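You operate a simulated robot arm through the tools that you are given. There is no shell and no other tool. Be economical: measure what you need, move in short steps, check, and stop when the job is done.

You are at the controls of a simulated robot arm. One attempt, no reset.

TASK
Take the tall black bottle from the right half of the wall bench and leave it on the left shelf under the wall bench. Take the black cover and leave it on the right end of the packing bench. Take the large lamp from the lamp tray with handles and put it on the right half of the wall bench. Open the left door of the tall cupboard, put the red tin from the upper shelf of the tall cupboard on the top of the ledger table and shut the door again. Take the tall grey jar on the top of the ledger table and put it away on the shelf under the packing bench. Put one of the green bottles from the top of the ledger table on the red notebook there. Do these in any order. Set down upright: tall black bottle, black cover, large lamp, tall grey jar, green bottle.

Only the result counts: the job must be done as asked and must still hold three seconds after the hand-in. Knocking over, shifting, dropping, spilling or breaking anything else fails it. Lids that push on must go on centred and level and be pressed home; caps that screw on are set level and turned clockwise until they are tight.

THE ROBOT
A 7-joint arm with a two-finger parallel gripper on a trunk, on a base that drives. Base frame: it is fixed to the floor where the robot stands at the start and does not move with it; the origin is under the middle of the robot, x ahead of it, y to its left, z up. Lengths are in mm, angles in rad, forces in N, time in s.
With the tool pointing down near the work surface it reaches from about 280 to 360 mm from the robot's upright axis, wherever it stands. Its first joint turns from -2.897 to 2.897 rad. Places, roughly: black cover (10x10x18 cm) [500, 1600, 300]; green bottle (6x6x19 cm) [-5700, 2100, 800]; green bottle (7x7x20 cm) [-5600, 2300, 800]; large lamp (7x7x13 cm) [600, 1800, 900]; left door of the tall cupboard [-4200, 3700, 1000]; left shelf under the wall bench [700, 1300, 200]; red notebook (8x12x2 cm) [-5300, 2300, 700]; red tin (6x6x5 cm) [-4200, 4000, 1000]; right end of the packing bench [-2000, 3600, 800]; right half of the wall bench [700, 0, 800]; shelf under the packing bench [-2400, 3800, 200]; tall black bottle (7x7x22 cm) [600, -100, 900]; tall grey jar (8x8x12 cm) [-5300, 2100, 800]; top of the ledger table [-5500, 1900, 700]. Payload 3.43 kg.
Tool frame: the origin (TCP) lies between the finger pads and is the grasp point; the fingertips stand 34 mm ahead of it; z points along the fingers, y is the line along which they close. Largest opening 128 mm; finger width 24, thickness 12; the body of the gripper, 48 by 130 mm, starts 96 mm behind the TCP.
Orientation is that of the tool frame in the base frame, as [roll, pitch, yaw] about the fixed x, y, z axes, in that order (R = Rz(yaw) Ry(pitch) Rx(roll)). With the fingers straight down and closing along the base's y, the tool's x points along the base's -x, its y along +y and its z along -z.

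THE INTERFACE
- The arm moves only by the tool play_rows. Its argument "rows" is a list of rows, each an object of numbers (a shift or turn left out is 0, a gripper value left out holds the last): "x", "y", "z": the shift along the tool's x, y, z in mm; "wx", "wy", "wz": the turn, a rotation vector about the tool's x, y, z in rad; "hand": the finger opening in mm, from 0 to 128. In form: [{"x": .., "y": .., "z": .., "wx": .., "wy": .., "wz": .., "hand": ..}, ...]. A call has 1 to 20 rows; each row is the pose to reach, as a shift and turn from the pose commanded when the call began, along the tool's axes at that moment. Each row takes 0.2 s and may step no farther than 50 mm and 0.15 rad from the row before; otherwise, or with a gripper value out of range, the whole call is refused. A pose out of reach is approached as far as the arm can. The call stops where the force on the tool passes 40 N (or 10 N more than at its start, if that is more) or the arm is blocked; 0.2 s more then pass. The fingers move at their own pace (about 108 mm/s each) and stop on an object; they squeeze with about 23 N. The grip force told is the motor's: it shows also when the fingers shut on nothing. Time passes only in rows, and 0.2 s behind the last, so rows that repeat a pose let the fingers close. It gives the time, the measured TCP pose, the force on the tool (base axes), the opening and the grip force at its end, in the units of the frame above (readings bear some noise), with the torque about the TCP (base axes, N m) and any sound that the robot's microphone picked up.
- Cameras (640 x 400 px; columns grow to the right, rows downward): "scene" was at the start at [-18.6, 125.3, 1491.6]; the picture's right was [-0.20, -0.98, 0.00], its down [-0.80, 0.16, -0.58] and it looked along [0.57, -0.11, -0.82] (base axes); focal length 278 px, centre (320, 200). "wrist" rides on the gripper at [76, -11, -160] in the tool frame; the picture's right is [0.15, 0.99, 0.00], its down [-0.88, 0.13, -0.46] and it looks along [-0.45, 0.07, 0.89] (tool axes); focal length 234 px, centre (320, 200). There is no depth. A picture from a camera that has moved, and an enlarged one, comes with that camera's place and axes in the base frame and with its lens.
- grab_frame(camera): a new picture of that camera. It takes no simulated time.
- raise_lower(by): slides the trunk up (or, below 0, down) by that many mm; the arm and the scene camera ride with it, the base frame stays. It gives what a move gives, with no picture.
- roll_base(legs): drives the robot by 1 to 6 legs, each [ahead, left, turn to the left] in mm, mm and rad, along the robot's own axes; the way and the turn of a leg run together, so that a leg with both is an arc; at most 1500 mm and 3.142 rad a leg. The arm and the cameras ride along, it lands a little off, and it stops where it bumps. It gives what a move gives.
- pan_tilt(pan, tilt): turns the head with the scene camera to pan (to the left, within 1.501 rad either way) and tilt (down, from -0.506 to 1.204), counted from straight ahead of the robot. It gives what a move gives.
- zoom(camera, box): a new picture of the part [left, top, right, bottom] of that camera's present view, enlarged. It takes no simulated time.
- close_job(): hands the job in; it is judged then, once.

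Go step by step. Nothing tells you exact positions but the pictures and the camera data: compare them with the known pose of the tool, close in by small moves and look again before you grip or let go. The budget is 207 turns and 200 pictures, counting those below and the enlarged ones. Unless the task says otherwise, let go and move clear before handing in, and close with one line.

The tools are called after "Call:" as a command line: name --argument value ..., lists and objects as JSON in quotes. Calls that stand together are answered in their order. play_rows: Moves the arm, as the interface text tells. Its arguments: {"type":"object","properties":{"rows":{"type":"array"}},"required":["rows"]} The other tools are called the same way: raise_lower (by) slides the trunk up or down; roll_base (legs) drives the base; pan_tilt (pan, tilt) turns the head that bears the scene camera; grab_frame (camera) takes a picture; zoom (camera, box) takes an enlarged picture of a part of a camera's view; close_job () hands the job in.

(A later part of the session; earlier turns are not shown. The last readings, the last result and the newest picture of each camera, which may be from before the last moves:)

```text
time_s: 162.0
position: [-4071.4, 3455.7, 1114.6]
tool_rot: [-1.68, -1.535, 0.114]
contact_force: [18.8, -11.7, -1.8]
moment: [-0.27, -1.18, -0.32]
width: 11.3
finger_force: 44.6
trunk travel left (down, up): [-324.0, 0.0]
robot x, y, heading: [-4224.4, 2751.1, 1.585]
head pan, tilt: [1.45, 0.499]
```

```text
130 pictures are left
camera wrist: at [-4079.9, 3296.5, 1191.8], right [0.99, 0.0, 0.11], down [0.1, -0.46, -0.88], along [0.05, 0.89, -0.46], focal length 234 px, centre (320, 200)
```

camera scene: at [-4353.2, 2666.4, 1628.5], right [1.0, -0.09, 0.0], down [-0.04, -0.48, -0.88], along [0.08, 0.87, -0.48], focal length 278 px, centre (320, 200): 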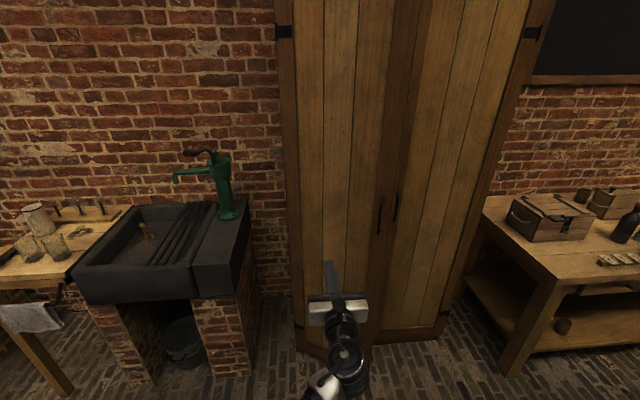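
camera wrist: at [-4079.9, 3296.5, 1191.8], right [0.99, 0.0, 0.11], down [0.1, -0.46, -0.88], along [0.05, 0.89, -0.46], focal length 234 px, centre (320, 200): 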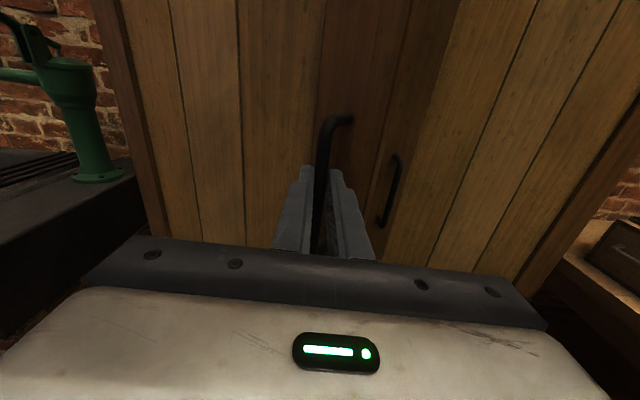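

Call:
play_rows --rows '[{"y": -6, "z": -10, "wx": -0.02}, {"y": -13, "z": -20.7, "wx": -0.04}, {"y": -20, "z": -31, "wx": -0.06}, {"y": -28, "z": -40.6, "wx": -0.08}, {"y": -36, "z": -50, "wx": -0.1}, {"y": -44, "z": -59.6, "wx": -0.12}, {"y": -52, "z": -69, "wx": -0.14}, {"y": -61, "z": -77.6, "wx": -0.16}, {"y": -70, "z": -86, "wx": -0.18}, {"y": -79, "z": -94.6, "wx": -0.2}, {"y": -88, "z": -102.5, "wx": -0.22}, {"y": -98, "z": -110.4, "wx": -0.24}, {"y": -118, "z": -125, "wx": -0.28}, {"y": -138, "z": -138.5, "wx": -0.32}]'

Call:
grab_frame --camera "wrist"

```text
time_s: 165.0
position: [-4220.7, 3327.2, 1116.7]
tool_rot: [-2.292, -1.532, 0.448]
contact_force: [-4.6, 9.2, -9.4]
moment: [-0.66, -1.0, 0.27]
width: 11.2
finger_force: 44.6
trunk travel left (down, up): [-324.0, 0.0]
robot x, y, heading: [-4221.8, 2750.9, 1.584]
head pan, tilt: [1.45, 0.499]
stopped in row 14: the force on the tool passed its limit at 42 N (the readings are from after the stop); the commanded pose is now the measured one
```

```text
129 pictures are left
camera wrist: at [-4273.1, 3178.2, 1195.9], right [0.96, -0.26, 0.12], down [-0.03, -0.49, -0.87], along [0.29, 0.83, -0.47], focal length 234 px, centre (320, 200)
```

wrist: 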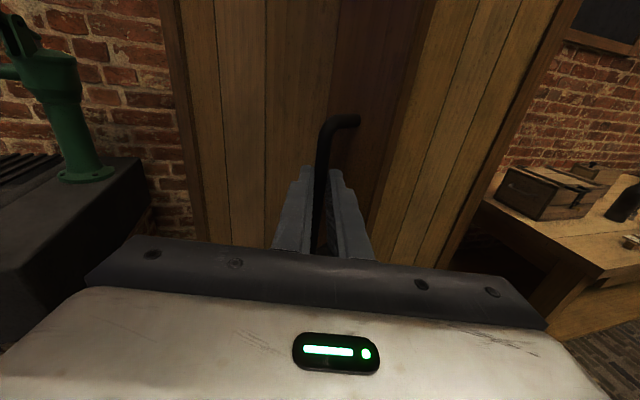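

The door is now about 60° open. I'll continue the arc (centre [-4424, 3715], R 427) to near 85°.

Call:
play_rows --rows '[{"y": -9, "z": -9, "wx": -0.02}, {"y": -18.6, "z": -17.4, "wx": -0.04}, {"y": -28, "z": -25.7, "wx": -0.06}, {"y": -38.4, "z": -33.6, "wx": -0.08}, {"y": -48.5, "z": -41.4, "wx": -0.1}, {"y": -59, "z": -48.7, "wx": -0.12}, {"y": -70, "z": -55.8, "wx": -0.14}, {"y": -80.6, "z": -62.5, "wx": -0.16}, {"y": -92, "z": -69, "wx": -0.18}, {"y": -103, "z": -75, "wx": -0.2}, {"y": -114.5, "z": -81, "wx": -0.22}, {"y": -126, "z": -86, "wx": -0.24}, {"y": -138, "z": -91, "wx": -0.26}, {"y": -150, "z": -95.8, "wx": -0.28}, {"y": -162, "z": -100, "wx": -0.3}, {"y": -174, "z": -104, "wx": -0.32}]'

Call:
grab_frame --camera "wrist"

```text
time_s: 166.5
position: [-4299.6, 3296.0, 1115.5]
tool_rot: [-2.482, -1.528, 0.516]
contact_force: [-3.8, 15.0, -8.7]
moment: [-0.88, -0.89, 0.32]
width: 10.8
finger_force: 44.3
trunk travel left (down, up): [-324.0, 0.0]
robot x, y, heading: [-4224.5, 2745.9, 1.582]
head pan, tilt: [1.45, 0.499]
stopped in row 7: the force on the tool passed its limit at 41 N (the readings are from after the stop); the commanded pose is now the measured one
```

```text
128 pictures are left
camera wrist: at [-4370.2, 3155.9, 1197.6], right [0.92, -0.38, 0.12], down [-0.09, -0.49, -0.87], along [0.39, 0.79, -0.48], focal length 234 px, centre (320, 200)
```

wrist: 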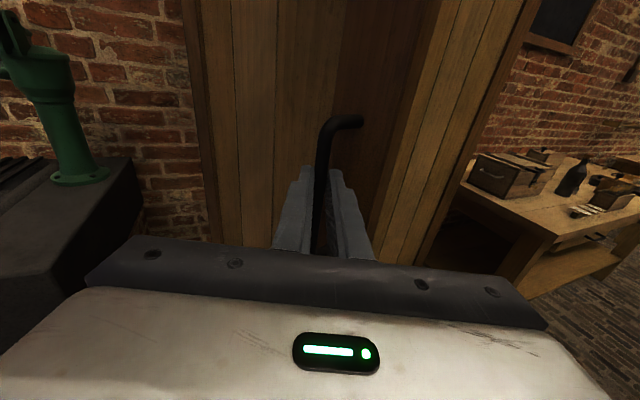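

Call:
play_rows --rows '[{"y": -10, "z": -8, "wx": -0.04}, {"y": -20, "z": -16, "wx": -0.08}, {"y": -30, "z": -23.5, "wx": -0.12}, {"y": -41, "z": -31, "wx": -0.16}, {"y": -51.5, "z": -38, "wx": -0.2}, {"y": -62.5, "z": -44.5, "wx": -0.24}, {"y": -74, "z": -50.5, "wx": -0.28}, {"y": -85, "z": -56.6, "wx": -0.32}, {"y": -97, "z": -62, "wx": -0.36}, {"y": -108, "z": -67.5, "wx": -0.4}]'

Call:
grab_frame --camera "wrist"

```text
time_s: 167.7
position: [-4359.6, 3284.8, 1116.6]
tool_rot: [-2.694, -1.526, 0.56]
contact_force: [-2.4, 18.6, -6.9]
moment: [-1.18, -0.59, 0.35]
width: 10.9
finger_force: 44.1
trunk travel left (down, up): [-324.0, 0.0]
robot x, y, heading: [-4224.5, 2747.9, 1.584]
head pan, tilt: [1.45, 0.499]
stopped in row 5: the force on the tool passed its limit at 41 N (the readings are from after the stop); the commanded pose is now the measured one
```

```text
127 pictures are left
camera wrist: at [-4451.3, 3159.8, 1199.4], right [0.84, -0.53, 0.13], down [-0.17, -0.48, -0.86], along [0.51, 0.7, -0.49], focal length 234 px, centre (320, 200)
```

wrist: 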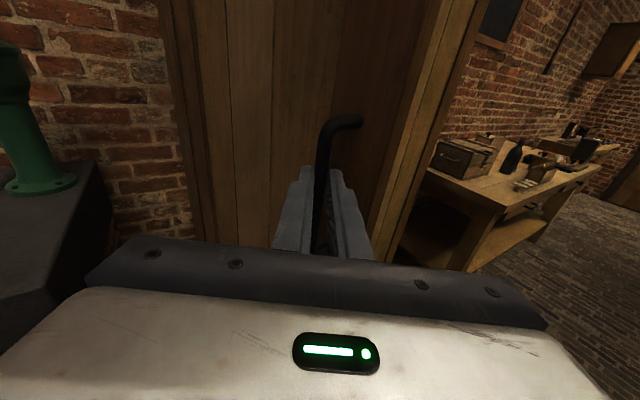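

The door stands about 80° open, enough. I'll release, back away with hand and base, then look into the cupboard.

Call:
play_rows --rows '[{"hand": 30}, {"hand": 60}, {"hand": 60}, {"z": -30, "hand": 60}, {"z": -70}, {"z": -100}]'

Call:
roll_base --legs '[[-250, 0, 0], [0, -350, 0]]'

Call:
pan_tilt --pan 0.4 --tilt 0.4

Call:
grab_frame --camera "scene"

```text
time_s: 169.3
position: [-4359.5, 3216.8, 1124.3]
tool_rot: [-2.408, -1.543, 0.156]
contact_force: [0.2, 1.2, -0.9]
moment: [-0.04, 0.02, 0.01]
width: 60.0
finger_force: 0.2
trunk travel left (down, up): [-324.0, 0.0]
robot x, y, heading: [-4226.1, 2747.8, 1.578]
head pan, tilt: [1.45, 0.499]
stopped in row 6: the arm was blocked; the commanded pose is now the measured one
```

```text
time_s: 174.6
position: [-4008.3, 2965.6, 1123.8]
tool_rot: [-2.393, -1.544, 0.141]
contact_force: [-0.3, -0.1, -0.1]
moment: [-0.03, -0.02, -0.03]
width: 60.0
finger_force: 0.1
trunk travel left (down, up): [-324.0, 0.0]
robot x, y, heading: [-3871.6, 2498.6, 1.585]
head pan, tilt: [1.45, 0.499]
```

```text
time_s: 175.9
position: [-4007.1, 2965.0, 1123.2]
tool_rot: [-2.393, -1.543, 0.138]
contact_force: [-0.1, 0.0, -0.2]
moment: [0.0, 0.0, 0.03]
width: 59.9
finger_force: 0.1
trunk travel left (down, up): [-324.0, 0.0]
robot x, y, heading: [-3871.0, 2494.0, 1.578]
head pan, tilt: [0.4, 0.4]
```

```text
126 pictures are left
camera scene: at [-4049.3, 2489.4, 1637.6], right [0.92, 0.4, 0.0], down [0.15, -0.36, -0.92], along [-0.37, 0.85, -0.39], focal length 278 px, centre (320, 200)
```

scene: 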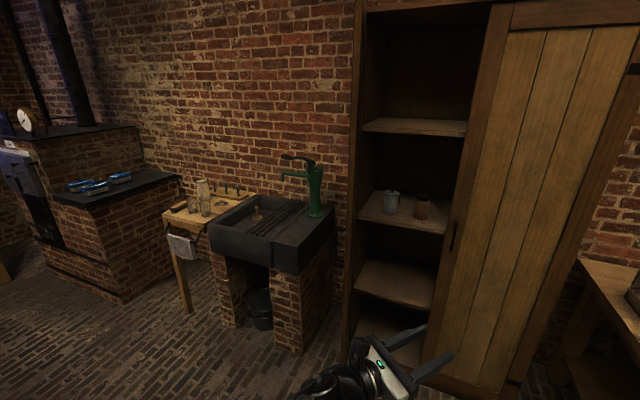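

The cupboard is open and I can see items on a shelf. Enlarging.

Call:
zoom --camera "scene" --box '[350, 100, 480, 240]'

Call:
zoom --camera "scene" --box '[340, 180, 480, 380]'

```text
2.86 times, centred on (415, 170) of scene
camera zoom: at [-4049.3, 2489.4, 1637.6], right [0.92, 0.4, 0.0], down [0.15, -0.36, -0.92], along [-0.37, 0.85, -0.39], focal length 794 px, centre (49, 286)
```

zoom: 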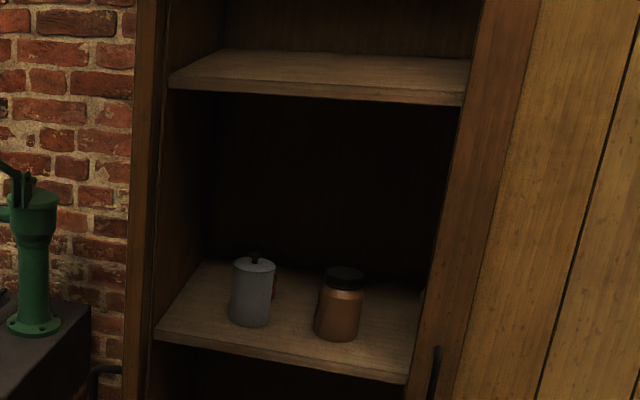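

```text
2.00 times, centred on (410, 280) of scene
camera zoom: at [-4049.3, 2489.4, 1637.6], right [0.92, 0.4, 0.0], down [0.15, -0.36, -0.92], along [-0.37, 0.85, -0.39], focal length 556 px, centre (140, 40)
```

zoom: 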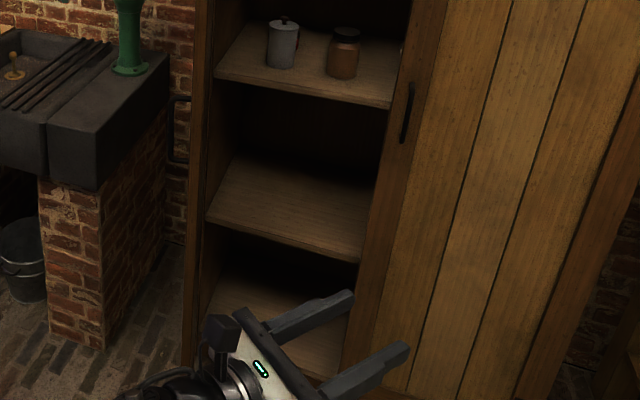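

The red tin peeks out behind the grey can. I'll move closer and to the right to see it past the can.

Call:
roll_base --legs '[[0, -150, 0], [430, 0, 0]]'

Call:
zoom --camera "scene" --box '[200, 120, 440, 320]'

Call:
grab_frame --camera "wrist"

```text
time_s: 180.2
position: [-3861.7, 3391.6, 1123.6]
tool_rot: [-2.398, -1.543, 0.146]
contact_force: [-0.5, 0.1, 0.2]
moment: [-0.01, 0.0, -0.01]
width: 60.1
finger_force: 0.0
trunk travel left (down, up): [-324.0, 0.0]
robot x, y, heading: [-3728.4, 2920.3, 1.579]
head pan, tilt: [0.4, 0.4]
```

```text
2.00 times, centred on (320, 220) of scene
camera zoom: at [-3902.8, 2914.4, 1637.6], right [0.92, 0.4, 0.0], down [0.15, -0.36, -0.92], along [-0.37, 0.84, -0.39], focal length 556 px, centre (320, 160)
```

zoom: 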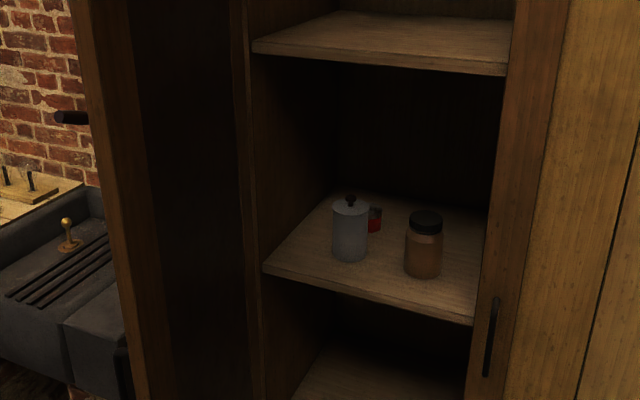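

```text
122 pictures are left
camera wrist: at [-3970.5, 3275.1, 1203.2], right [0.77, -0.62, 0.13], down [-0.21, -0.44, -0.87], along [0.6, 0.65, -0.47], focal length 234 px, centre (320, 200)
```

wrist: 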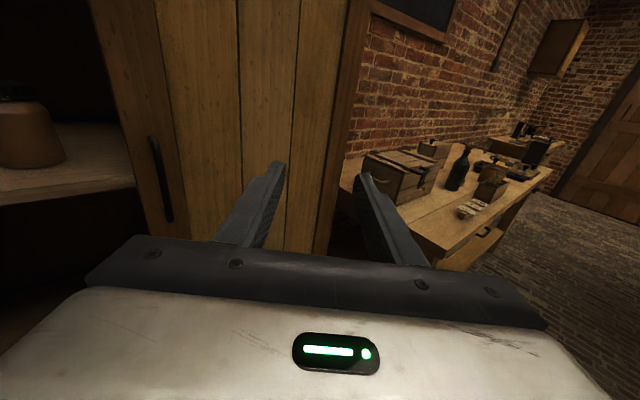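

The red tin is at about [-4240, 3963], behind the grey can [-4244, 3843]; the brown jar is at [-4091, 3848]; shelf z≈1010. I'll reach through the 80 mm gap between can and jar at a steep tilt with closed fingers. First I set that posture in free space.

Call:
pan_tilt --pan 1.45 --tilt 0.4

Call:
roll_base --legs '[[-300, 0, 0]]'

Call:
play_rows --rows '[{"x": 3, "z": 24, "wx": 0.0684, "wy": -0.1172, "wz": -0.042, "hand": 0}, {"x": 6, "z": 48, "wx": 0.1369, "wy": -0.2343, "wz": -0.084}, {"x": 9, "z": 72, "wx": 0.2053, "wy": -0.3515, "wz": -0.126}, {"x": 12, "z": 95, "wx": 0.2738, "wy": -0.4687, "wz": -0.168}, {"x": 15, "z": 119, "wx": 0.3422, "wy": -0.5858, "wz": -0.21}, {"x": 18, "z": 143, "wx": 0.4107, "wy": -0.703, "wz": -0.252}, {"x": 21, "z": 167, "wx": 0.4791, "wy": -0.8202, "wz": -0.294}, {"x": 24, "z": 191, "wx": 0.5476, "wy": -0.9373, "wz": -0.336}, {"x": 27, "z": 215, "wx": 0.616, "wy": -1.0545, "wz": -0.378}, {"x": 27, "z": 215, "wx": 0.616, "wy": -1.0545, "wz": -0.378}]'

```text
time_s: 181.5
position: [-3862.5, 3390.7, 1123.6]
tool_rot: [-2.396, -1.543, 0.142]
contact_force: [0.6, -0.2, 0.6]
moment: [-0.03, -0.03, 0.01]
width: 60.0
finger_force: 0.1
trunk travel left (down, up): [-324.0, 0.0]
robot x, y, heading: [-3722.6, 2923.8, 1.585]
head pan, tilt: [1.45, 0.4]
```

```text
time_s: 183.6
position: [-3859.9, 3084.0, 1124.0]
tool_rot: [-2.389, -1.542, 0.141]
contact_force: [0.1, -0.6, -0.8]
moment: [0.0, -0.01, -0.01]
width: 60.4
finger_force: 0.1
trunk travel left (down, up): [-324.0, 0.0]
robot x, y, heading: [-3724.5, 2615.9, 1.581]
head pan, tilt: [1.45, 0.4]
```

```text
time_s: 185.8
position: [-3725.0, 3252.5, 1146.7]
tool_rot: [-3.11, -0.466, 1.567]
contact_force: [0.6, -0.1, -0.2]
moment: [0.0, 0.01, 0.01]
width: 0.0
finger_force: 23.2
trunk travel left (down, up): [-324.0, 0.0]
robot x, y, heading: [-3726.5, 2613.3, 1.582]
head pan, tilt: [1.45, 0.4]
```

The posture works with no limits. Now I turn the tool yaw to 2.1 and place it for the gap (left 107, ahead 610 of the robot), then check an extended reach later.

Call:
play_rows --rows '[{"x": -10, "y": -29, "z": 3.5, "wx": 0.052, "wz": -0.118}, {"x": -20, "y": -58, "z": 7, "wx": 0.104, "wz": -0.236}, {"x": -30, "y": -86, "z": 10.5, "wx": 0.156, "wz": -0.355}, {"x": -40.7, "y": -115, "z": 14, "wx": 0.208, "wz": -0.473}, {"x": -40.7, "y": -115, "z": 14, "wx": 0.208, "wz": -0.473}]'

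Call:
roll_base --legs '[[0, 330, -0.01], [350, 0, 0]]'

Call:
grab_frame --camera "wrist"

```text
time_s: 187.0
position: [-3842.9, 3222.2, 1118.8]
tool_rot: [3.138, -0.475, 2.097]
contact_force: [-0.5, -0.3, -0.2]
moment: [0.01, 0.02, 0.0]
width: 0.0
finger_force: 23.4
trunk travel left (down, up): [-324.0, 0.0]
robot x, y, heading: [-3723.3, 2615.9, 1.586]
head pan, tilt: [1.45, 0.4]
```

```text
time_s: 192.7
position: [-4182.2, 3566.9, 1118.3]
tool_rot: [3.139, -0.472, 2.1]
contact_force: [0.5, -0.4, 0.1]
moment: [-0.04, 0.01, 0.0]
width: 0.1
finger_force: 22.8
trunk travel left (down, up): [-324.0, 0.0]
robot x, y, heading: [-4065.6, 2957.4, 1.587]
head pan, tilt: [1.45, 0.4]
stopped in leg 2: the robot was blocked; the commanded pose is now the measured one
```

```text
121 pictures are left
camera wrist: at [-4191.7, 3556.0, 1294.5], right [0.79, 0.61, 0.07], down [0.61, -0.79, 0.0], along [0.06, 0.04, -1.0], focal length 234 px, centre (320, 200)
```

wrist: 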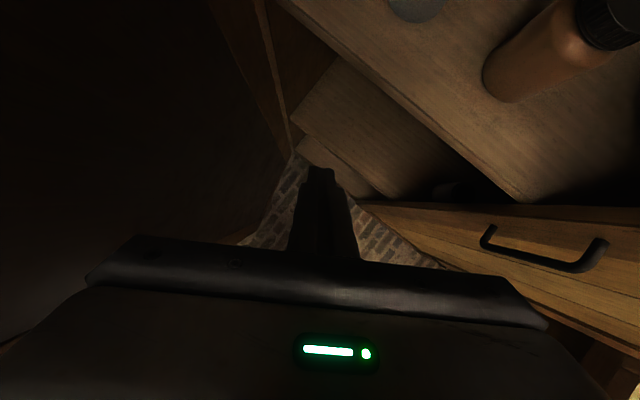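

The base touched the open door's edge, so I'll shift the robot right 85 mm and compensate with the arm, then continue forward a bit.

Call:
roll_base --legs '[[-15, -90, -0.01]]'

Call:
play_rows --rows '[{"y": -28, "x": -15, "z": 8}, {"y": -56, "x": -30, "z": 16}, {"y": -70, "x": -37, "z": 20}, {"y": -70, "x": -37, "z": 20}]'

Call:
pan_tilt --pan 0.5 --tilt 0.6

Call:
grab_frame --camera "scene"

```text
time_s: 194.2
position: [-4084.6, 3551.4, 1117.8]
tool_rot: [3.139, -0.474, 2.088]
contact_force: [0.4, -0.2, -0.5]
moment: [0.01, -0.01, -0.02]
width: 0.1
finger_force: 23.5
trunk travel left (down, up): [-324.0, 0.0]
robot x, y, heading: [-3971.9, 2942.5, 1.573]
head pan, tilt: [1.45, 0.4]
```

```text
time_s: 195.2
position: [-4134.7, 3496.3, 1084.2]
tool_rot: [3.138, -0.473, 2.088]
contact_force: [0.1, 0.4, -0.4]
moment: [-0.01, 0.0, 0.0]
width: 0.3
finger_force: 23.1
trunk travel left (down, up): [-324.0, 0.0]
robot x, y, heading: [-3972.9, 2940.6, 1.575]
head pan, tilt: [1.45, 0.4]
```

```text
time_s: 196.5
position: [-4134.1, 3498.2, 1085.0]
tool_rot: [3.138, -0.473, 2.089]
contact_force: [0.7, 0.4, -0.1]
moment: [0.0, -0.03, 0.01]
width: 0.0
finger_force: 22.6
trunk travel left (down, up): [-324.0, 0.0]
robot x, y, heading: [-3973.2, 2945.9, 1.577]
head pan, tilt: [0.499, 0.6]
```

```text
120 pictures are left
camera scene: at [-4154.1, 2931.0, 1619.4], right [0.88, 0.48, 0.0], down [0.27, -0.49, -0.83], along [-0.4, 0.72, -0.56], focal length 278 px, centre (320, 200)
```

scene: 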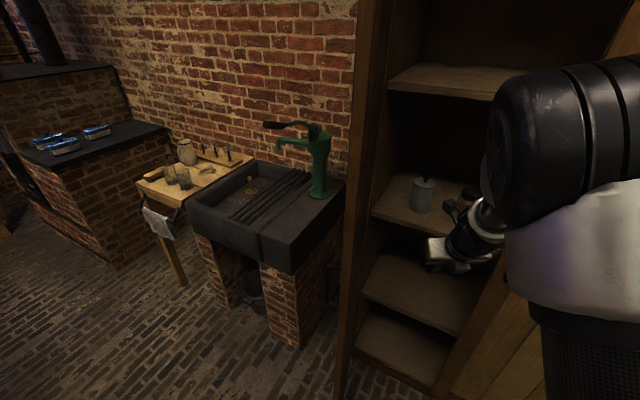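

I mixed a sign there; correcting the hand back to x −4167, z 1118 with the head aside, and checking the gap with the wrist camera.

Call:
pan_tilt --pan 1.45 --tilt 0.4

Call:
play_rows --rows '[{"x": 39, "y": 1, "z": 1}, {"x": 77, "y": 2, "z": 2}, {"x": 77, "y": 2, "z": 2}]'

Call:
roll_base --legs '[[180, 0, 0]]'

Call:
grab_frame --camera "wrist"

```text
time_s: 197.7
position: [-4135.4, 3497.0, 1084.5]
tool_rot: [3.139, -0.473, 2.087]
contact_force: [-0.2, -0.6, -0.2]
moment: [0.01, 0.02, 0.0]
width: 0.0
finger_force: 23.2
trunk travel left (down, up): [-324.0, 0.0]
robot x, y, heading: [-3973.9, 2942.4, 1.571]
head pan, tilt: [1.45, 0.4]
```

```text
time_s: 198.5
position: [-4168.3, 3558.4, 1118.8]
tool_rot: [3.139, -0.473, 2.089]
contact_force: [0.4, 0.4, 0.3]
moment: [-0.01, -0.01, -0.02]
width: 0.0
finger_force: 23.5
trunk travel left (down, up): [-324.0, 0.0]
robot x, y, heading: [-3973.9, 2943.6, 1.574]
head pan, tilt: [1.45, 0.4]
```

```text
time_s: 200.0
position: [-4166.1, 3740.4, 1118.7]
tool_rot: [3.14, -0.473, 2.086]
contact_force: [0.0, 0.3, 0.3]
moment: [-0.01, 0.02, 0.0]
width: 0.0
finger_force: 22.9
trunk travel left (down, up): [-324.0, 0.0]
robot x, y, heading: [-3971.2, 3123.0, 1.571]
head pan, tilt: [1.45, 0.4]
```

```text
119 pictures are left
camera wrist: at [-4174.9, 3731.3, 1294.9], right [0.8, 0.6, 0.07], down [0.6, -0.8, 0.0], along [0.06, 0.04, -1.0], focal length 234 px, centre (320, 200)
```

wrist: 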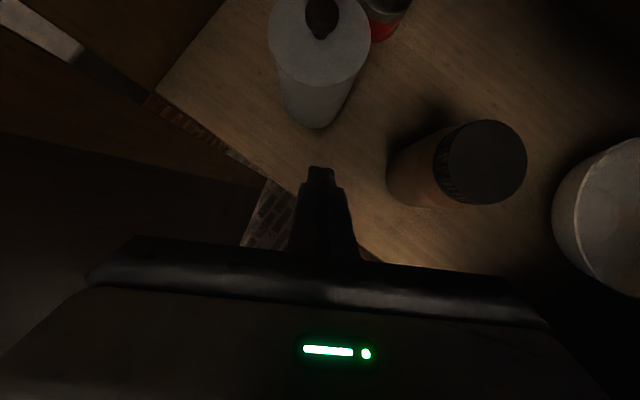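

The view matches: can at [-4235, 3832], jar at [-4087, 3831], tin just behind the can. The finger is in the gap's middle line; I'll drive 120 mm ahead.

Call:
roll_base --legs '[[120, -4, 0]]'

Call:
grab_frame --camera "wrist"

```text
time_s: 201.3
position: [-4159.9, 3860.1, 1118.3]
tool_rot: [3.138, -0.474, 2.082]
contact_force: [-0.1, 0.6, -0.4]
moment: [-0.03, 0.02, 0.03]
width: 0.0
finger_force: 22.8
trunk travel left (down, up): [-324.0, 0.0]
robot x, y, heading: [-3969.0, 3244.6, 1.572]
head pan, tilt: [1.45, 0.4]
```

```text
118 pictures are left
camera wrist: at [-4169.0, 3850.9, 1294.9], right [0.8, 0.6, 0.07], down [0.6, -0.8, 0.01], along [0.06, 0.04, -1.0], focal length 234 px, centre (320, 200)
```

wrist: 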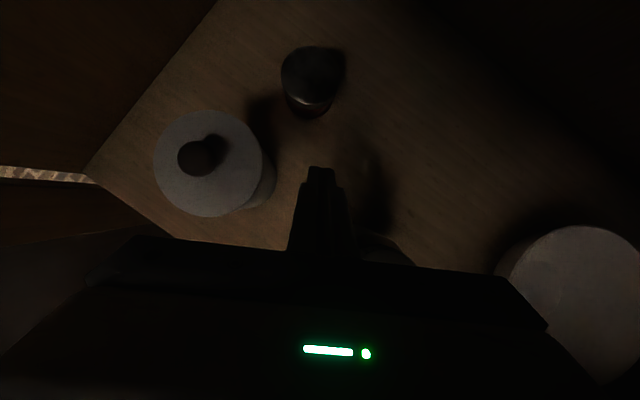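

The tin's top is clearly visible: centre [-4236, 3956]. I'll move the closed fingers above it and open them to 90 mm.

Call:
play_rows --rows '[{"x": 33, "y": -6.5, "z": 17}, {"x": 66, "y": -13, "z": 34}, {"x": 98.6, "y": -19.4, "z": 50}, {"x": 98.6, "y": -19.4, "z": 50}, {"x": 98.6, "y": -19.4, "z": 50, "hand": 60}, {"x": 98.6, "y": -19.4, "z": 50, "hand": 90}, {"x": 98.6, "y": -19.4, "z": 50, "hand": 90}]'

Call:
grab_frame --camera "wrist"

```text
time_s: 202.9
position: [-4230.5, 3949.4, 1118.8]
tool_rot: [3.139, -0.473, 2.08]
contact_force: [-0.3, 0.5, -0.3]
moment: [-0.01, 0.0, 0.02]
width: 90.1
finger_force: 0.0
trunk travel left (down, up): [-324.0, 0.0]
robot x, y, heading: [-3967.8, 3249.4, 1.572]
head pan, tilt: [1.45, 0.4]
```

```text
117 pictures are left
camera wrist: at [-4238.4, 3940.0, 1295.4], right [0.8, 0.6, 0.07], down [0.6, -0.8, 0.0], along [0.06, 0.04, -1.0], focal length 234 px, centre (320, 200)
```

wrist: 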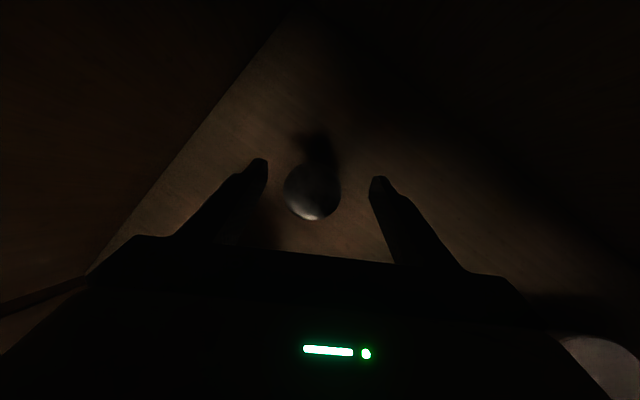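

The tin sits between the open fingers. Lowering 50 mm and closing.

Call:
play_rows --rows '[{"x": -8, "z": 15.4}, {"x": -16, "z": 31}, {"x": -22.7, "z": 44.5}, {"x": -22.7, "z": 44.5}, {"x": -22.7, "z": 44.5, "hand": 60}, {"x": -22.7, "z": 44.5, "hand": 40}, {"x": -22.7, "z": 44.5, "hand": 40}]'

Call:
grab_frame --camera "wrist"

```text
time_s: 204.5
position: [-4230.0, 3948.2, 1070.3]
tool_rot: [3.141, -0.472, 2.081]
contact_force: [-0.9, 0.4, -0.3]
moment: [0.01, 0.01, 0.01]
width: 55.5
finger_force: 22.8
trunk travel left (down, up): [-324.0, 0.0]
robot x, y, heading: [-3964.5, 3244.3, 1.571]
head pan, tilt: [1.45, 0.4]
```

```text
116 pictures are left
camera wrist: at [-4238.1, 3939.3, 1246.5], right [0.8, 0.6, 0.07], down [0.6, -0.8, 0.0], along [0.06, 0.04, -1.0], focal length 234 px, centre (320, 200)
```

wrist: 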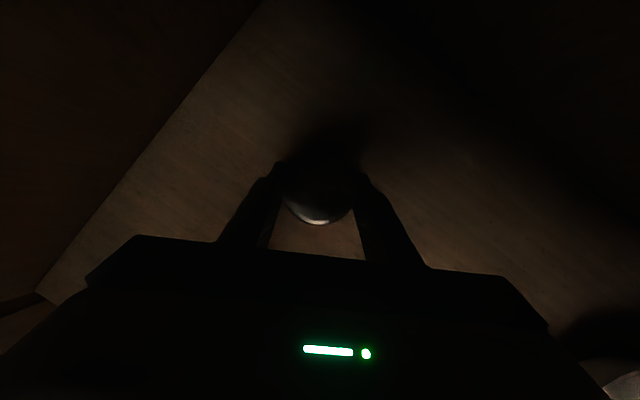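

Gripped (55 mm). I'll lift, flattening the tilt as it rises so the tin clears the can and jar below the upper shelf.

Call:
play_rows --rows '[{"x": 9, "z": -18}, {"x": 18, "z": -36}, {"x": 27, "z": -53.5}, {"x": 35, "z": -69, "wy": 0.1}, {"x": 43, "z": -84, "wy": 0.2}, {"x": 51, "z": -100, "wy": 0.3}, {"x": 58, "z": -115, "wy": 0.4}, {"x": 66, "z": -129, "wy": 0.5}, {"x": 66, "z": -129, "wy": 0.5}]'

Call:
grab_frame --camera "wrist"

```text
time_s: 206.5
position: [-4230.6, 3948.0, 1213.1]
tool_rot: [3.137, -0.974, 2.083]
contact_force: [0.2, -0.6, -2.2]
moment: [-0.04, -0.03, -0.01]
width: 55.7
finger_force: 23.4
trunk travel left (down, up): [-324.0, 0.0]
robot x, y, heading: [-3967.9, 3247.0, 1.566]
head pan, tilt: [1.45, 0.4]
```

```text
115 pictures are left
camera wrist: at [-4198.4, 3865.0, 1364.5], right [0.82, 0.55, 0.12], down [0.54, -0.7, -0.47], along [-0.18, 0.46, -0.87], focal length 234 px, centre (320, 200)
```

wrist: 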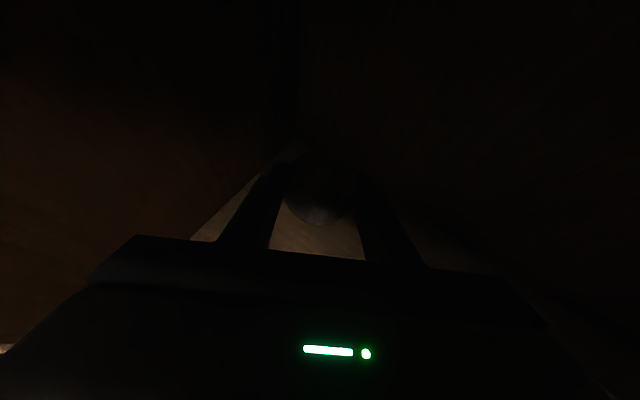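

Call:
play_rows --rows '[{"x": 6, "z": -4}, {"x": 12.4, "z": -8.4}, {"x": 7, "y": 17, "z": -16}, {"x": 1.4, "y": 35, "z": -24.6}, {"x": 1.4, "y": 35, "z": -24.6}]'

Call:
roll_base --legs '[[-200, 0, 0], [-400, 0, 0]]'

Call:
pan_tilt --pan 0.3 --tilt 0.4

Call:
grab_frame --camera "scene"

Call:
grab_frame --camera "wrist"

```text
time_s: 207.7
position: [-4204.4, 3941.4, 1222.2]
tool_rot: [3.135, -0.963, 2.1]
contact_force: [0.8, -0.2, -1.1]
moment: [-0.01, 0.02, 0.0]
width: 55.5
finger_force: 23.0
trunk travel left (down, up): [-324.0, 0.0]
robot x, y, heading: [-3969.9, 3246.9, 1.57]
head pan, tilt: [1.45, 0.4]
```

```text
time_s: 211.4
position: [-4195.2, 3341.6, 1227.5]
tool_rot: [3.137, -0.973, 2.086]
contact_force: [-0.5, 0.0, -1.7]
moment: [-0.01, 0.0, 0.02]
width: 55.3
finger_force: 22.9
trunk travel left (down, up): [-324.0, 0.0]
robot x, y, heading: [-3969.8, 2642.4, 1.573]
head pan, tilt: [1.45, 0.4]
```

```text
time_s: 212.8
position: [-4194.7, 3342.2, 1226.3]
tool_rot: [3.139, -0.974, 2.088]
contact_force: [0.8, -0.1, -0.6]
moment: [0.0, -0.06, -0.03]
width: 55.4
finger_force: 23.4
trunk travel left (down, up): [-324.0, 0.0]
robot x, y, heading: [-3964.7, 2639.9, 1.568]
head pan, tilt: [0.3, 0.4]
```

```text
114 pictures are left
camera scene: at [-4136.6, 2637.6, 1637.6], right [0.95, 0.3, 0.0], down [0.12, -0.37, -0.92], along [-0.27, 0.88, -0.39], focal length 278 px, centre (320, 200)
```

scene: 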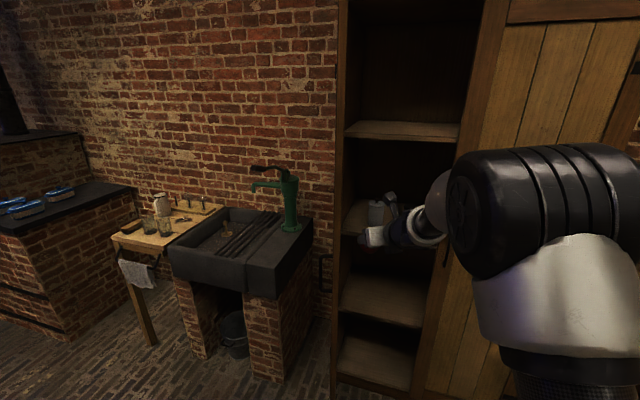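

```text
113 pictures are left
camera wrist: at [-4162.0, 3259.6, 1379.7], right [0.82, 0.56, 0.12], down [0.54, -0.7, -0.47], along [-0.18, 0.45, -0.87], focal length 234 px, centre (320, 200)
```

wrist: 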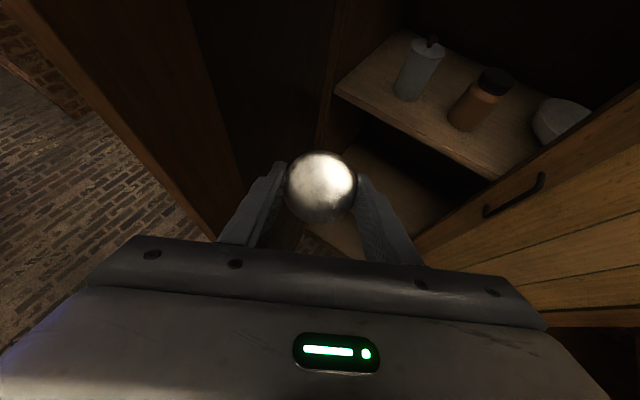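

The tin is out and the can and jar are undisturbed. Next: the ledger table to the left; let me look that way.

Call:
pan_tilt --pan 1.5 --tilt 0.4

Call:
grab_frame --camera "scene"

```text
time_s: 214.2
position: [-4194.9, 3342.3, 1226.5]
tool_rot: [3.139, -0.972, 2.087]
contact_force: [-0.9, -0.5, -1.1]
moment: [0.02, -0.02, 0.0]
width: 55.3
finger_force: 23.3
trunk travel left (down, up): [-324.0, 0.0]
robot x, y, heading: [-3969.9, 2642.1, 1.572]
head pan, tilt: [1.499, 0.4]
```

```text
112 pictures are left
camera scene: at [-4201.5, 2555.8, 1637.6], right [0.07, 1.0, 0.0], down [0.39, -0.03, -0.92], along [-0.92, 0.07, -0.39], focal length 278 px, centre (320, 200)
```

scene: 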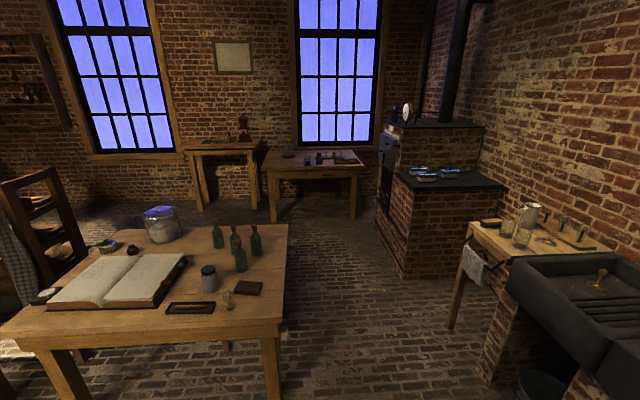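

The ledger table with the open ledger, green bottles, grey jar and red notebook is visible. Enlarging.

Call:
zoom --camera "scene" --box '[30, 195, 310, 350]'

Call:
zoom --camera "scene" --box '[160, 215, 300, 325]'

```text
2.29 times, centred on (170, 272) of scene
camera zoom: at [-4201.5, 2555.8, 1637.6], right [0.07, 1.0, 0.0], down [0.39, -0.03, -0.92], along [-0.92, 0.07, -0.39], focal length 636 px, centre (663, 34)
```

zoom: 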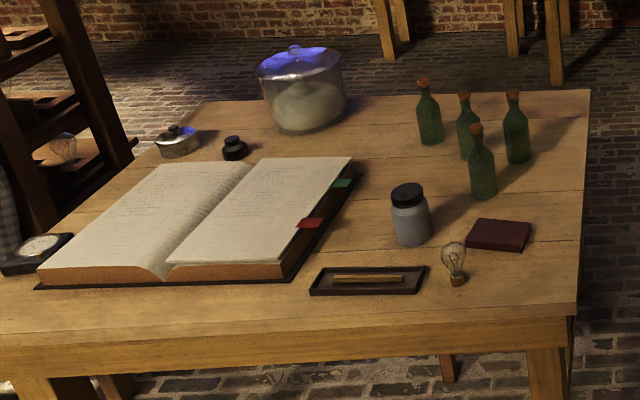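

```text
3.64 times, centred on (230, 270) of scene
camera zoom: at [-4201.5, 2555.8, 1637.6], right [0.07, 1.0, 0.0], down [0.39, -0.03, -0.92], along [-0.92, 0.07, -0.39], focal length 1011 px, centre (647, -54)
```

zoom: 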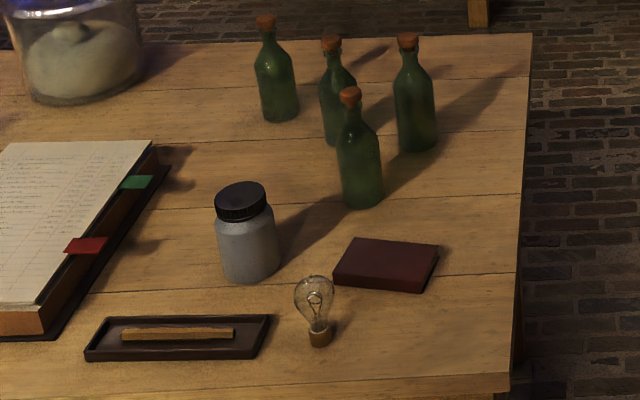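

Measured on the ledger table (near edge x≈−5081, right edge y≈2467): jar [-5300, 2110], notebook [-5273, 2302], a listed green bottle about [-5580, 2300]. I'll back off, turn to face the table and check again.

Call:
roll_base --legs '[[-250, 0, 0], [0, 0, 1.57]]'

Call:
pan_tilt --pan 0.0 --tilt 0.5

Call:
grab_frame --camera "scene"

```text
time_s: 219.9
position: [-4670.3, 2161.8, 1226.6]
tool_rot: [3.139, -0.972, -2.618]
contact_force: [0.5, 0.2, -0.6]
moment: [0.05, -0.04, -0.02]
width: 55.6
finger_force: 23.0
trunk travel left (down, up): [-324.0, 0.0]
robot x, y, heading: [-3968.0, 2388.7, -3.136]
head pan, tilt: [1.499, 0.4]
```

```text
time_s: 221.5
position: [-4670.7, 2161.2, 1226.1]
tool_rot: [3.138, -0.973, -2.618]
contact_force: [0.4, 0.2, -0.4]
moment: [0.04, -0.02, 0.02]
width: 55.6
finger_force: 23.1
trunk travel left (down, up): [-324.0, 0.0]
robot x, y, heading: [-3970.4, 2395.6, -3.136]
head pan, tilt: [0.0, 0.499]
```

```text
109 pictures are left
camera scene: at [-3968.9, 2250.5, 1628.5], right [-0.01, 1.0, 0.0], down [0.48, 0.0, -0.88], along [-0.88, -0.01, -0.48], focal length 278 px, centre (320, 200)
```

scene: 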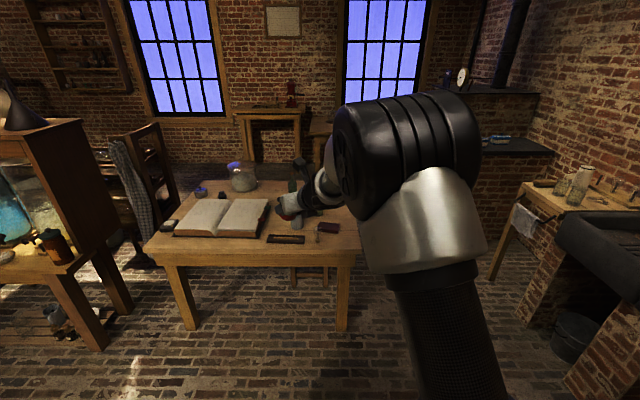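

Call:
zoom --camera "scene" --box '[140, 150, 370, 290]'

```text
2.78 times, centred on (255, 220) of scene
camera zoom: at [-3968.9, 2250.5, 1628.5], right [-0.01, 1.0, 0.0], down [0.48, 0.0, -0.88], along [-0.88, -0.01, -0.48], focal length 774 px, centre (501, 144)
```

zoom: 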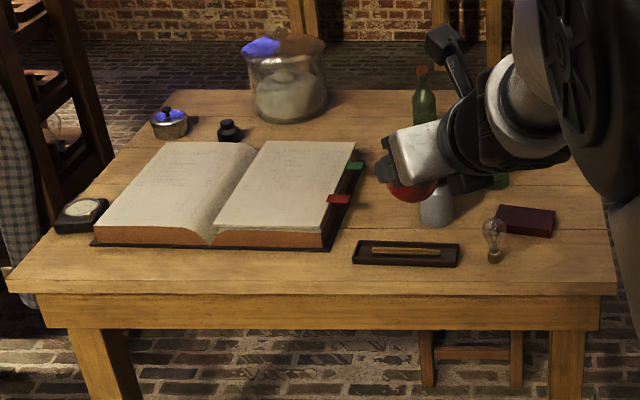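

Table top is near z 710. With the head aside I'll recentre the arm in front of the robot at a steep tilt, then drive toward a free spot near [-5185, 2405] for the tin.

Call:
pan_tilt --pan 1.45 --tilt 0.5

Call:
play_rows --rows '[{"x": -23, "y": 24, "z": -16, "wx": -0.058, "wy": -0.082, "wz": 0.0655}, {"x": -45, "y": 49, "z": -31, "wx": -0.115, "wy": -0.164, "wz": 0.131}, {"x": -68, "y": 73, "z": -47, "wx": -0.173, "wy": -0.2455, "wz": 0.1965}, {"x": -91, "y": 98, "z": -62, "wx": -0.231, "wy": -0.327, "wz": 0.262}, {"x": -113, "y": 122, "z": -78, "wx": -0.288, "wy": -0.409, "wz": 0.3275}, {"x": -136, "y": 147, "z": -93, "wx": -0.346, "wy": -0.491, "wz": 0.393}, {"x": -136, "y": 147, "z": -93, "wx": -0.346, "wy": -0.491, "wz": 0.393}]'

Call:
roll_base --legs '[[500, -40, 0]]'

Call:
pan_tilt --pan 0.2 --tilt 0.7

Call:
grab_frame --camera "scene"

Call:
grab_frame --camera "wrist"

```text
time_s: 223.1
position: [-4669.1, 2162.4, 1226.5]
tool_rot: [3.137, -0.972, -2.618]
contact_force: [-0.3, -0.3, -1.5]
moment: [0.01, -0.05, -0.02]
width: 55.4
finger_force: 23.1
trunk travel left (down, up): [-324.0, 0.0]
robot x, y, heading: [-3972.3, 2394.4, -3.133]
head pan, tilt: [1.45, 0.499]
```

```text
time_s: 224.7
position: [-4605.5, 2366.6, 1167.9]
tool_rot: [3.139, -0.472, -3.14]
contact_force: [0.0, 0.9, -0.3]
moment: [-0.04, -0.06, 0.0]
width: 55.6
finger_force: 22.8
trunk travel left (down, up): [-324.0, 0.0]
robot x, y, heading: [-3970.1, 2389.6, -3.134]
head pan, tilt: [1.45, 0.499]
```

```text
time_s: 227.6
position: [-5097.7, 2400.7, 1168.0]
tool_rot: [3.139, -0.47, -3.139]
contact_force: [-0.1, -0.3, -1.8]
moment: [-0.02, -0.03, -0.02]
width: 55.4
finger_force: 22.9
trunk travel left (down, up): [-324.0, 0.0]
robot x, y, heading: [-4459.7, 2427.4, -3.133]
head pan, tilt: [1.45, 0.499]
```

```text
time_s: 229.0
position: [-5096.7, 2402.8, 1168.3]
tool_rot: [3.137, -0.472, -3.137]
contact_force: [-0.1, 0.6, -1.0]
moment: [-0.02, -0.04, 0.02]
width: 55.6
finger_force: 22.9
trunk travel left (down, up): [-324.0, 0.0]
robot x, y, heading: [-4457.8, 2425.2, -3.135]
head pan, tilt: [0.201, 0.7]
```

```text
107 pictures are left
camera scene: at [-4452.0, 2269.5, 1610.8], right [-0.21, 0.98, 0.0], down [0.63, 0.13, -0.76], along [-0.75, -0.16, -0.64], focal length 278 px, centre (320, 200)
```

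scene: 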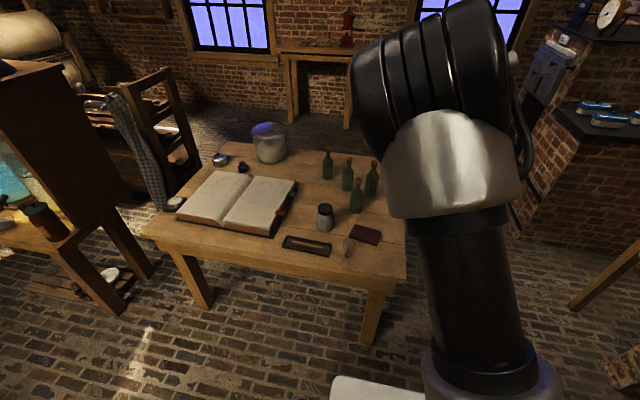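

```text
106 pictures are left
camera wrist: at [-5092.6, 2390.8, 1345.0], right [-0.13, 0.99, 0.07], down [0.99, 0.13, 0.01], along [0.0, 0.07, -1.0], focal length 234 px, centre (320, 200)
```

wrist: 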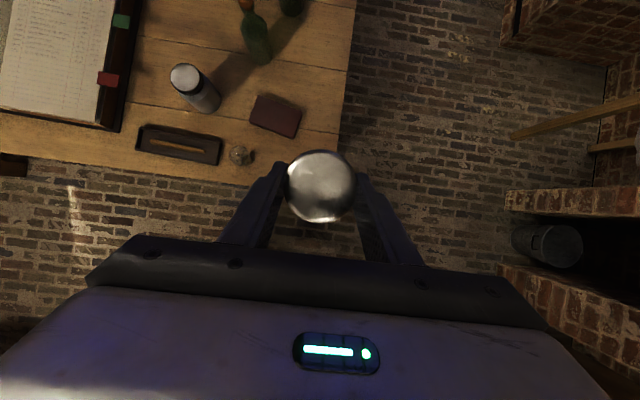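

From above: table right edge y≈2470, near edge x≈−5105; the spot [-5190, 2410] is free. I'll drive 84 mm ahead and lower the trunk 320 mm.

Call:
roll_base --legs '[[84, -8, 0]]'

Call:
raise_lower --by -320

Call:
grab_frame --camera "wrist"

```text
time_s: 230.1
position: [-5178.7, 2410.0, 1167.7]
tool_rot: [3.141, -0.472, -3.139]
contact_force: [-0.7, -0.1, -0.6]
moment: [-0.01, -0.04, -0.01]
width: 55.5
finger_force: 23.1
trunk travel left (down, up): [-324.0, 0.0]
robot x, y, heading: [-4540.4, 2435.1, -3.133]
head pan, tilt: [0.201, 0.7]
```

```text
time_s: 233.2
position: [-5179.0, 2409.6, 847.9]
tool_rot: [3.14, -0.472, -3.138]
contact_force: [0.5, -0.1, -0.6]
moment: [0.01, -0.04, -0.03]
width: 55.6
finger_force: 23.4
trunk travel left (down, up): [-4.0, 320.0]
robot x, y, heading: [-4540.3, 2433.5, -3.136]
head pan, tilt: [0.201, 0.7]
```

```text
105 pictures are left
camera wrist: at [-5174.9, 2399.3, 1025.0], right [-0.13, 0.99, 0.07], down [0.99, 0.13, 0.01], along [0.0, 0.07, -1.0], focal length 234 px, centre (320, 200)
```

wrist: 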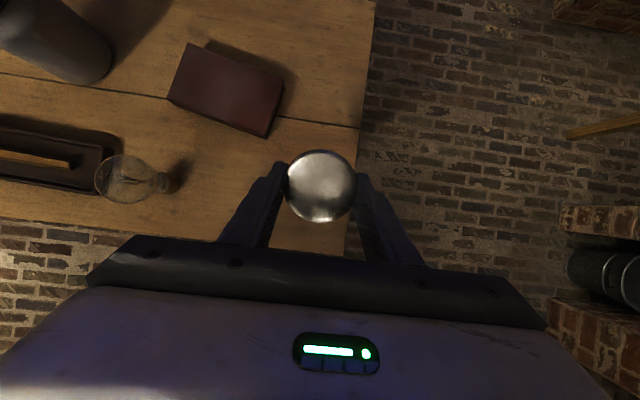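

Margins are fine; I'll shift 12 mm inward and lower 58 mm, then feel for the table.

Call:
play_rows --rows '[{"x": -9, "y": -6, "z": 18}, {"x": -18, "y": -12, "z": 36}, {"x": -26, "y": -12, "z": 51}, {"x": -26, "y": -12, "z": 51}]'

Call:
play_rows --rows '[{"x": -1.4, "z": 2.7}, {"x": -2.7, "z": 5.3}, {"x": -4.1, "z": 8}, {"x": -5.4, "z": 10.7}]'

```text
time_s: 234.2
position: [-5180.4, 2399.8, 789.5]
tool_rot: [3.139, -0.47, -3.14]
contact_force: [0.0, -0.1, -1.1]
moment: [0.0, -0.02, -0.02]
width: 55.6
finger_force: 22.5
trunk travel left (down, up): [-4.0, 320.0]
robot x, y, heading: [-4543.4, 2434.5, -3.135]
head pan, tilt: [0.201, 0.7]
```

```text
time_s: 235.2
position: [-5179.6, 2399.2, 778.9]
tool_rot: [3.14, -0.471, -3.141]
contact_force: [0.0, 0.4, -1.3]
moment: [0.0, 0.02, -0.01]
width: 55.4
finger_force: 22.5
trunk travel left (down, up): [-4.0, 320.0]
robot x, y, heading: [-4540.8, 2435.1, -3.136]
head pan, tilt: [0.201, 0.7]
```

Call:
play_rows --rows '[{"x": -1.4, "z": 2.7}, {"x": -2.7, "z": 5.3}, {"x": -4.1, "z": 8}, {"x": -5.4, "z": 10.7}]'

```text
time_s: 236.2
position: [-5179.5, 2397.3, 768.4]
tool_rot: [3.139, -0.479, -3.139]
contact_force: [2.8, -2.1, 18.1]
moment: [-0.04, -0.02, 0.02]
width: 55.6
finger_force: 23.4
trunk travel left (down, up): [-4.0, 320.0]
robot x, y, heading: [-4543.6, 2438.1, -3.134]
head pan, tilt: [0.201, 0.7]
```

The tin touched down at z≈770 (table ≈ 710). Release and lift off.

Call:
play_rows --rows '[{"x": 0.9, "z": -1.8, "hand": 70}, {"x": 0.9, "z": -1.8, "hand": 90}, {"x": 0.9, "z": -1.8, "hand": 90}, {"x": 14, "z": -27}, {"x": 27, "z": -53}, {"x": 45, "z": -89}, {"x": 68, "z": -134}]'

Call:
grab_frame --camera "wrist"

Call:
grab_frame --camera "scene"

```text
refused: row 7 steps farther than a row can; nothing moved
```

```text
104 pictures are left
camera wrist: at [-5174.7, 2387.1, 946.6], right [-0.13, 0.99, 0.07], down [0.99, 0.13, 0.0], along [-0.01, 0.07, -1.0], focal length 234 px, centre (320, 200)
```

wrist: 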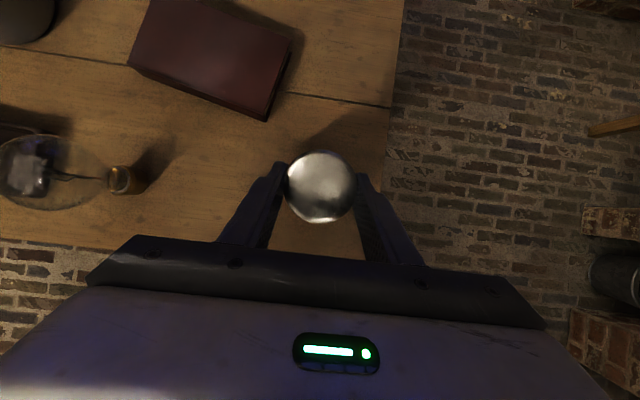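

```text
103 pictures are left
camera scene: at [-4533.2, 2276.8, 1291.1], right [-0.21, 0.98, 0.0], down [0.63, 0.13, -0.77], along [-0.75, -0.16, -0.64], focal length 278 px, centre (320, 200)
```

scene: 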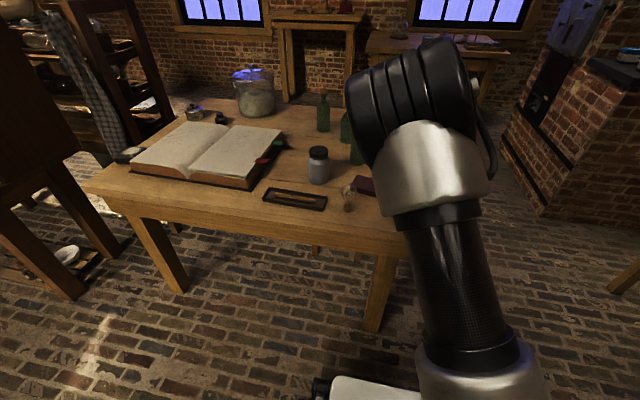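

Call:
play_rows --rows '[{"x": 0.9, "z": -1.8, "hand": 70}, {"x": 0.9, "z": -1.8, "hand": 90}, {"x": 0.9, "z": -1.8, "hand": 90}, {"x": 14, "z": -27}, {"x": 27, "z": -53}, {"x": 43, "z": -85}, {"x": 59, "z": -117}, {"x": 75, "z": -147}]'

Call:
grab_frame --camera "wrist"

```text
time_s: 238.1
position: [-5175.3, 2394.9, 929.3]
tool_rot: [3.141, -0.47, -3.14]
contact_force: [-0.9, 0.7, -0.6]
moment: [0.01, -0.04, 0.0]
width: 90.0
finger_force: 0.1
trunk travel left (down, up): [-4.0, 320.0]
robot x, y, heading: [-4543.5, 2436.4, -3.137]
head pan, tilt: [0.201, 0.7]
```

```text
102 pictures are left
camera wrist: at [-5172.0, 2384.4, 1106.7], right [-0.13, 0.99, 0.07], down [0.99, 0.13, 0.01], along [0.0, 0.07, -1.0], focal length 234 px, centre (320, 200)
```

wrist: 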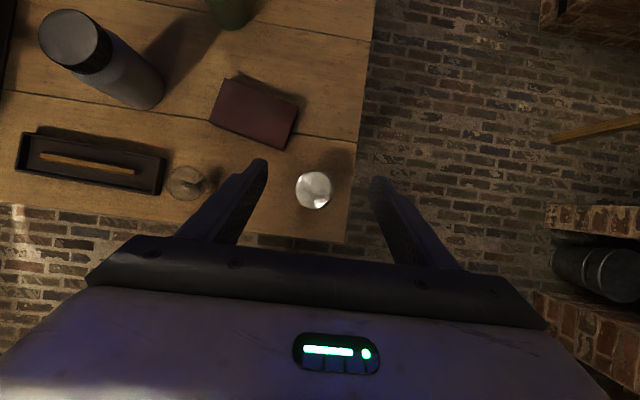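

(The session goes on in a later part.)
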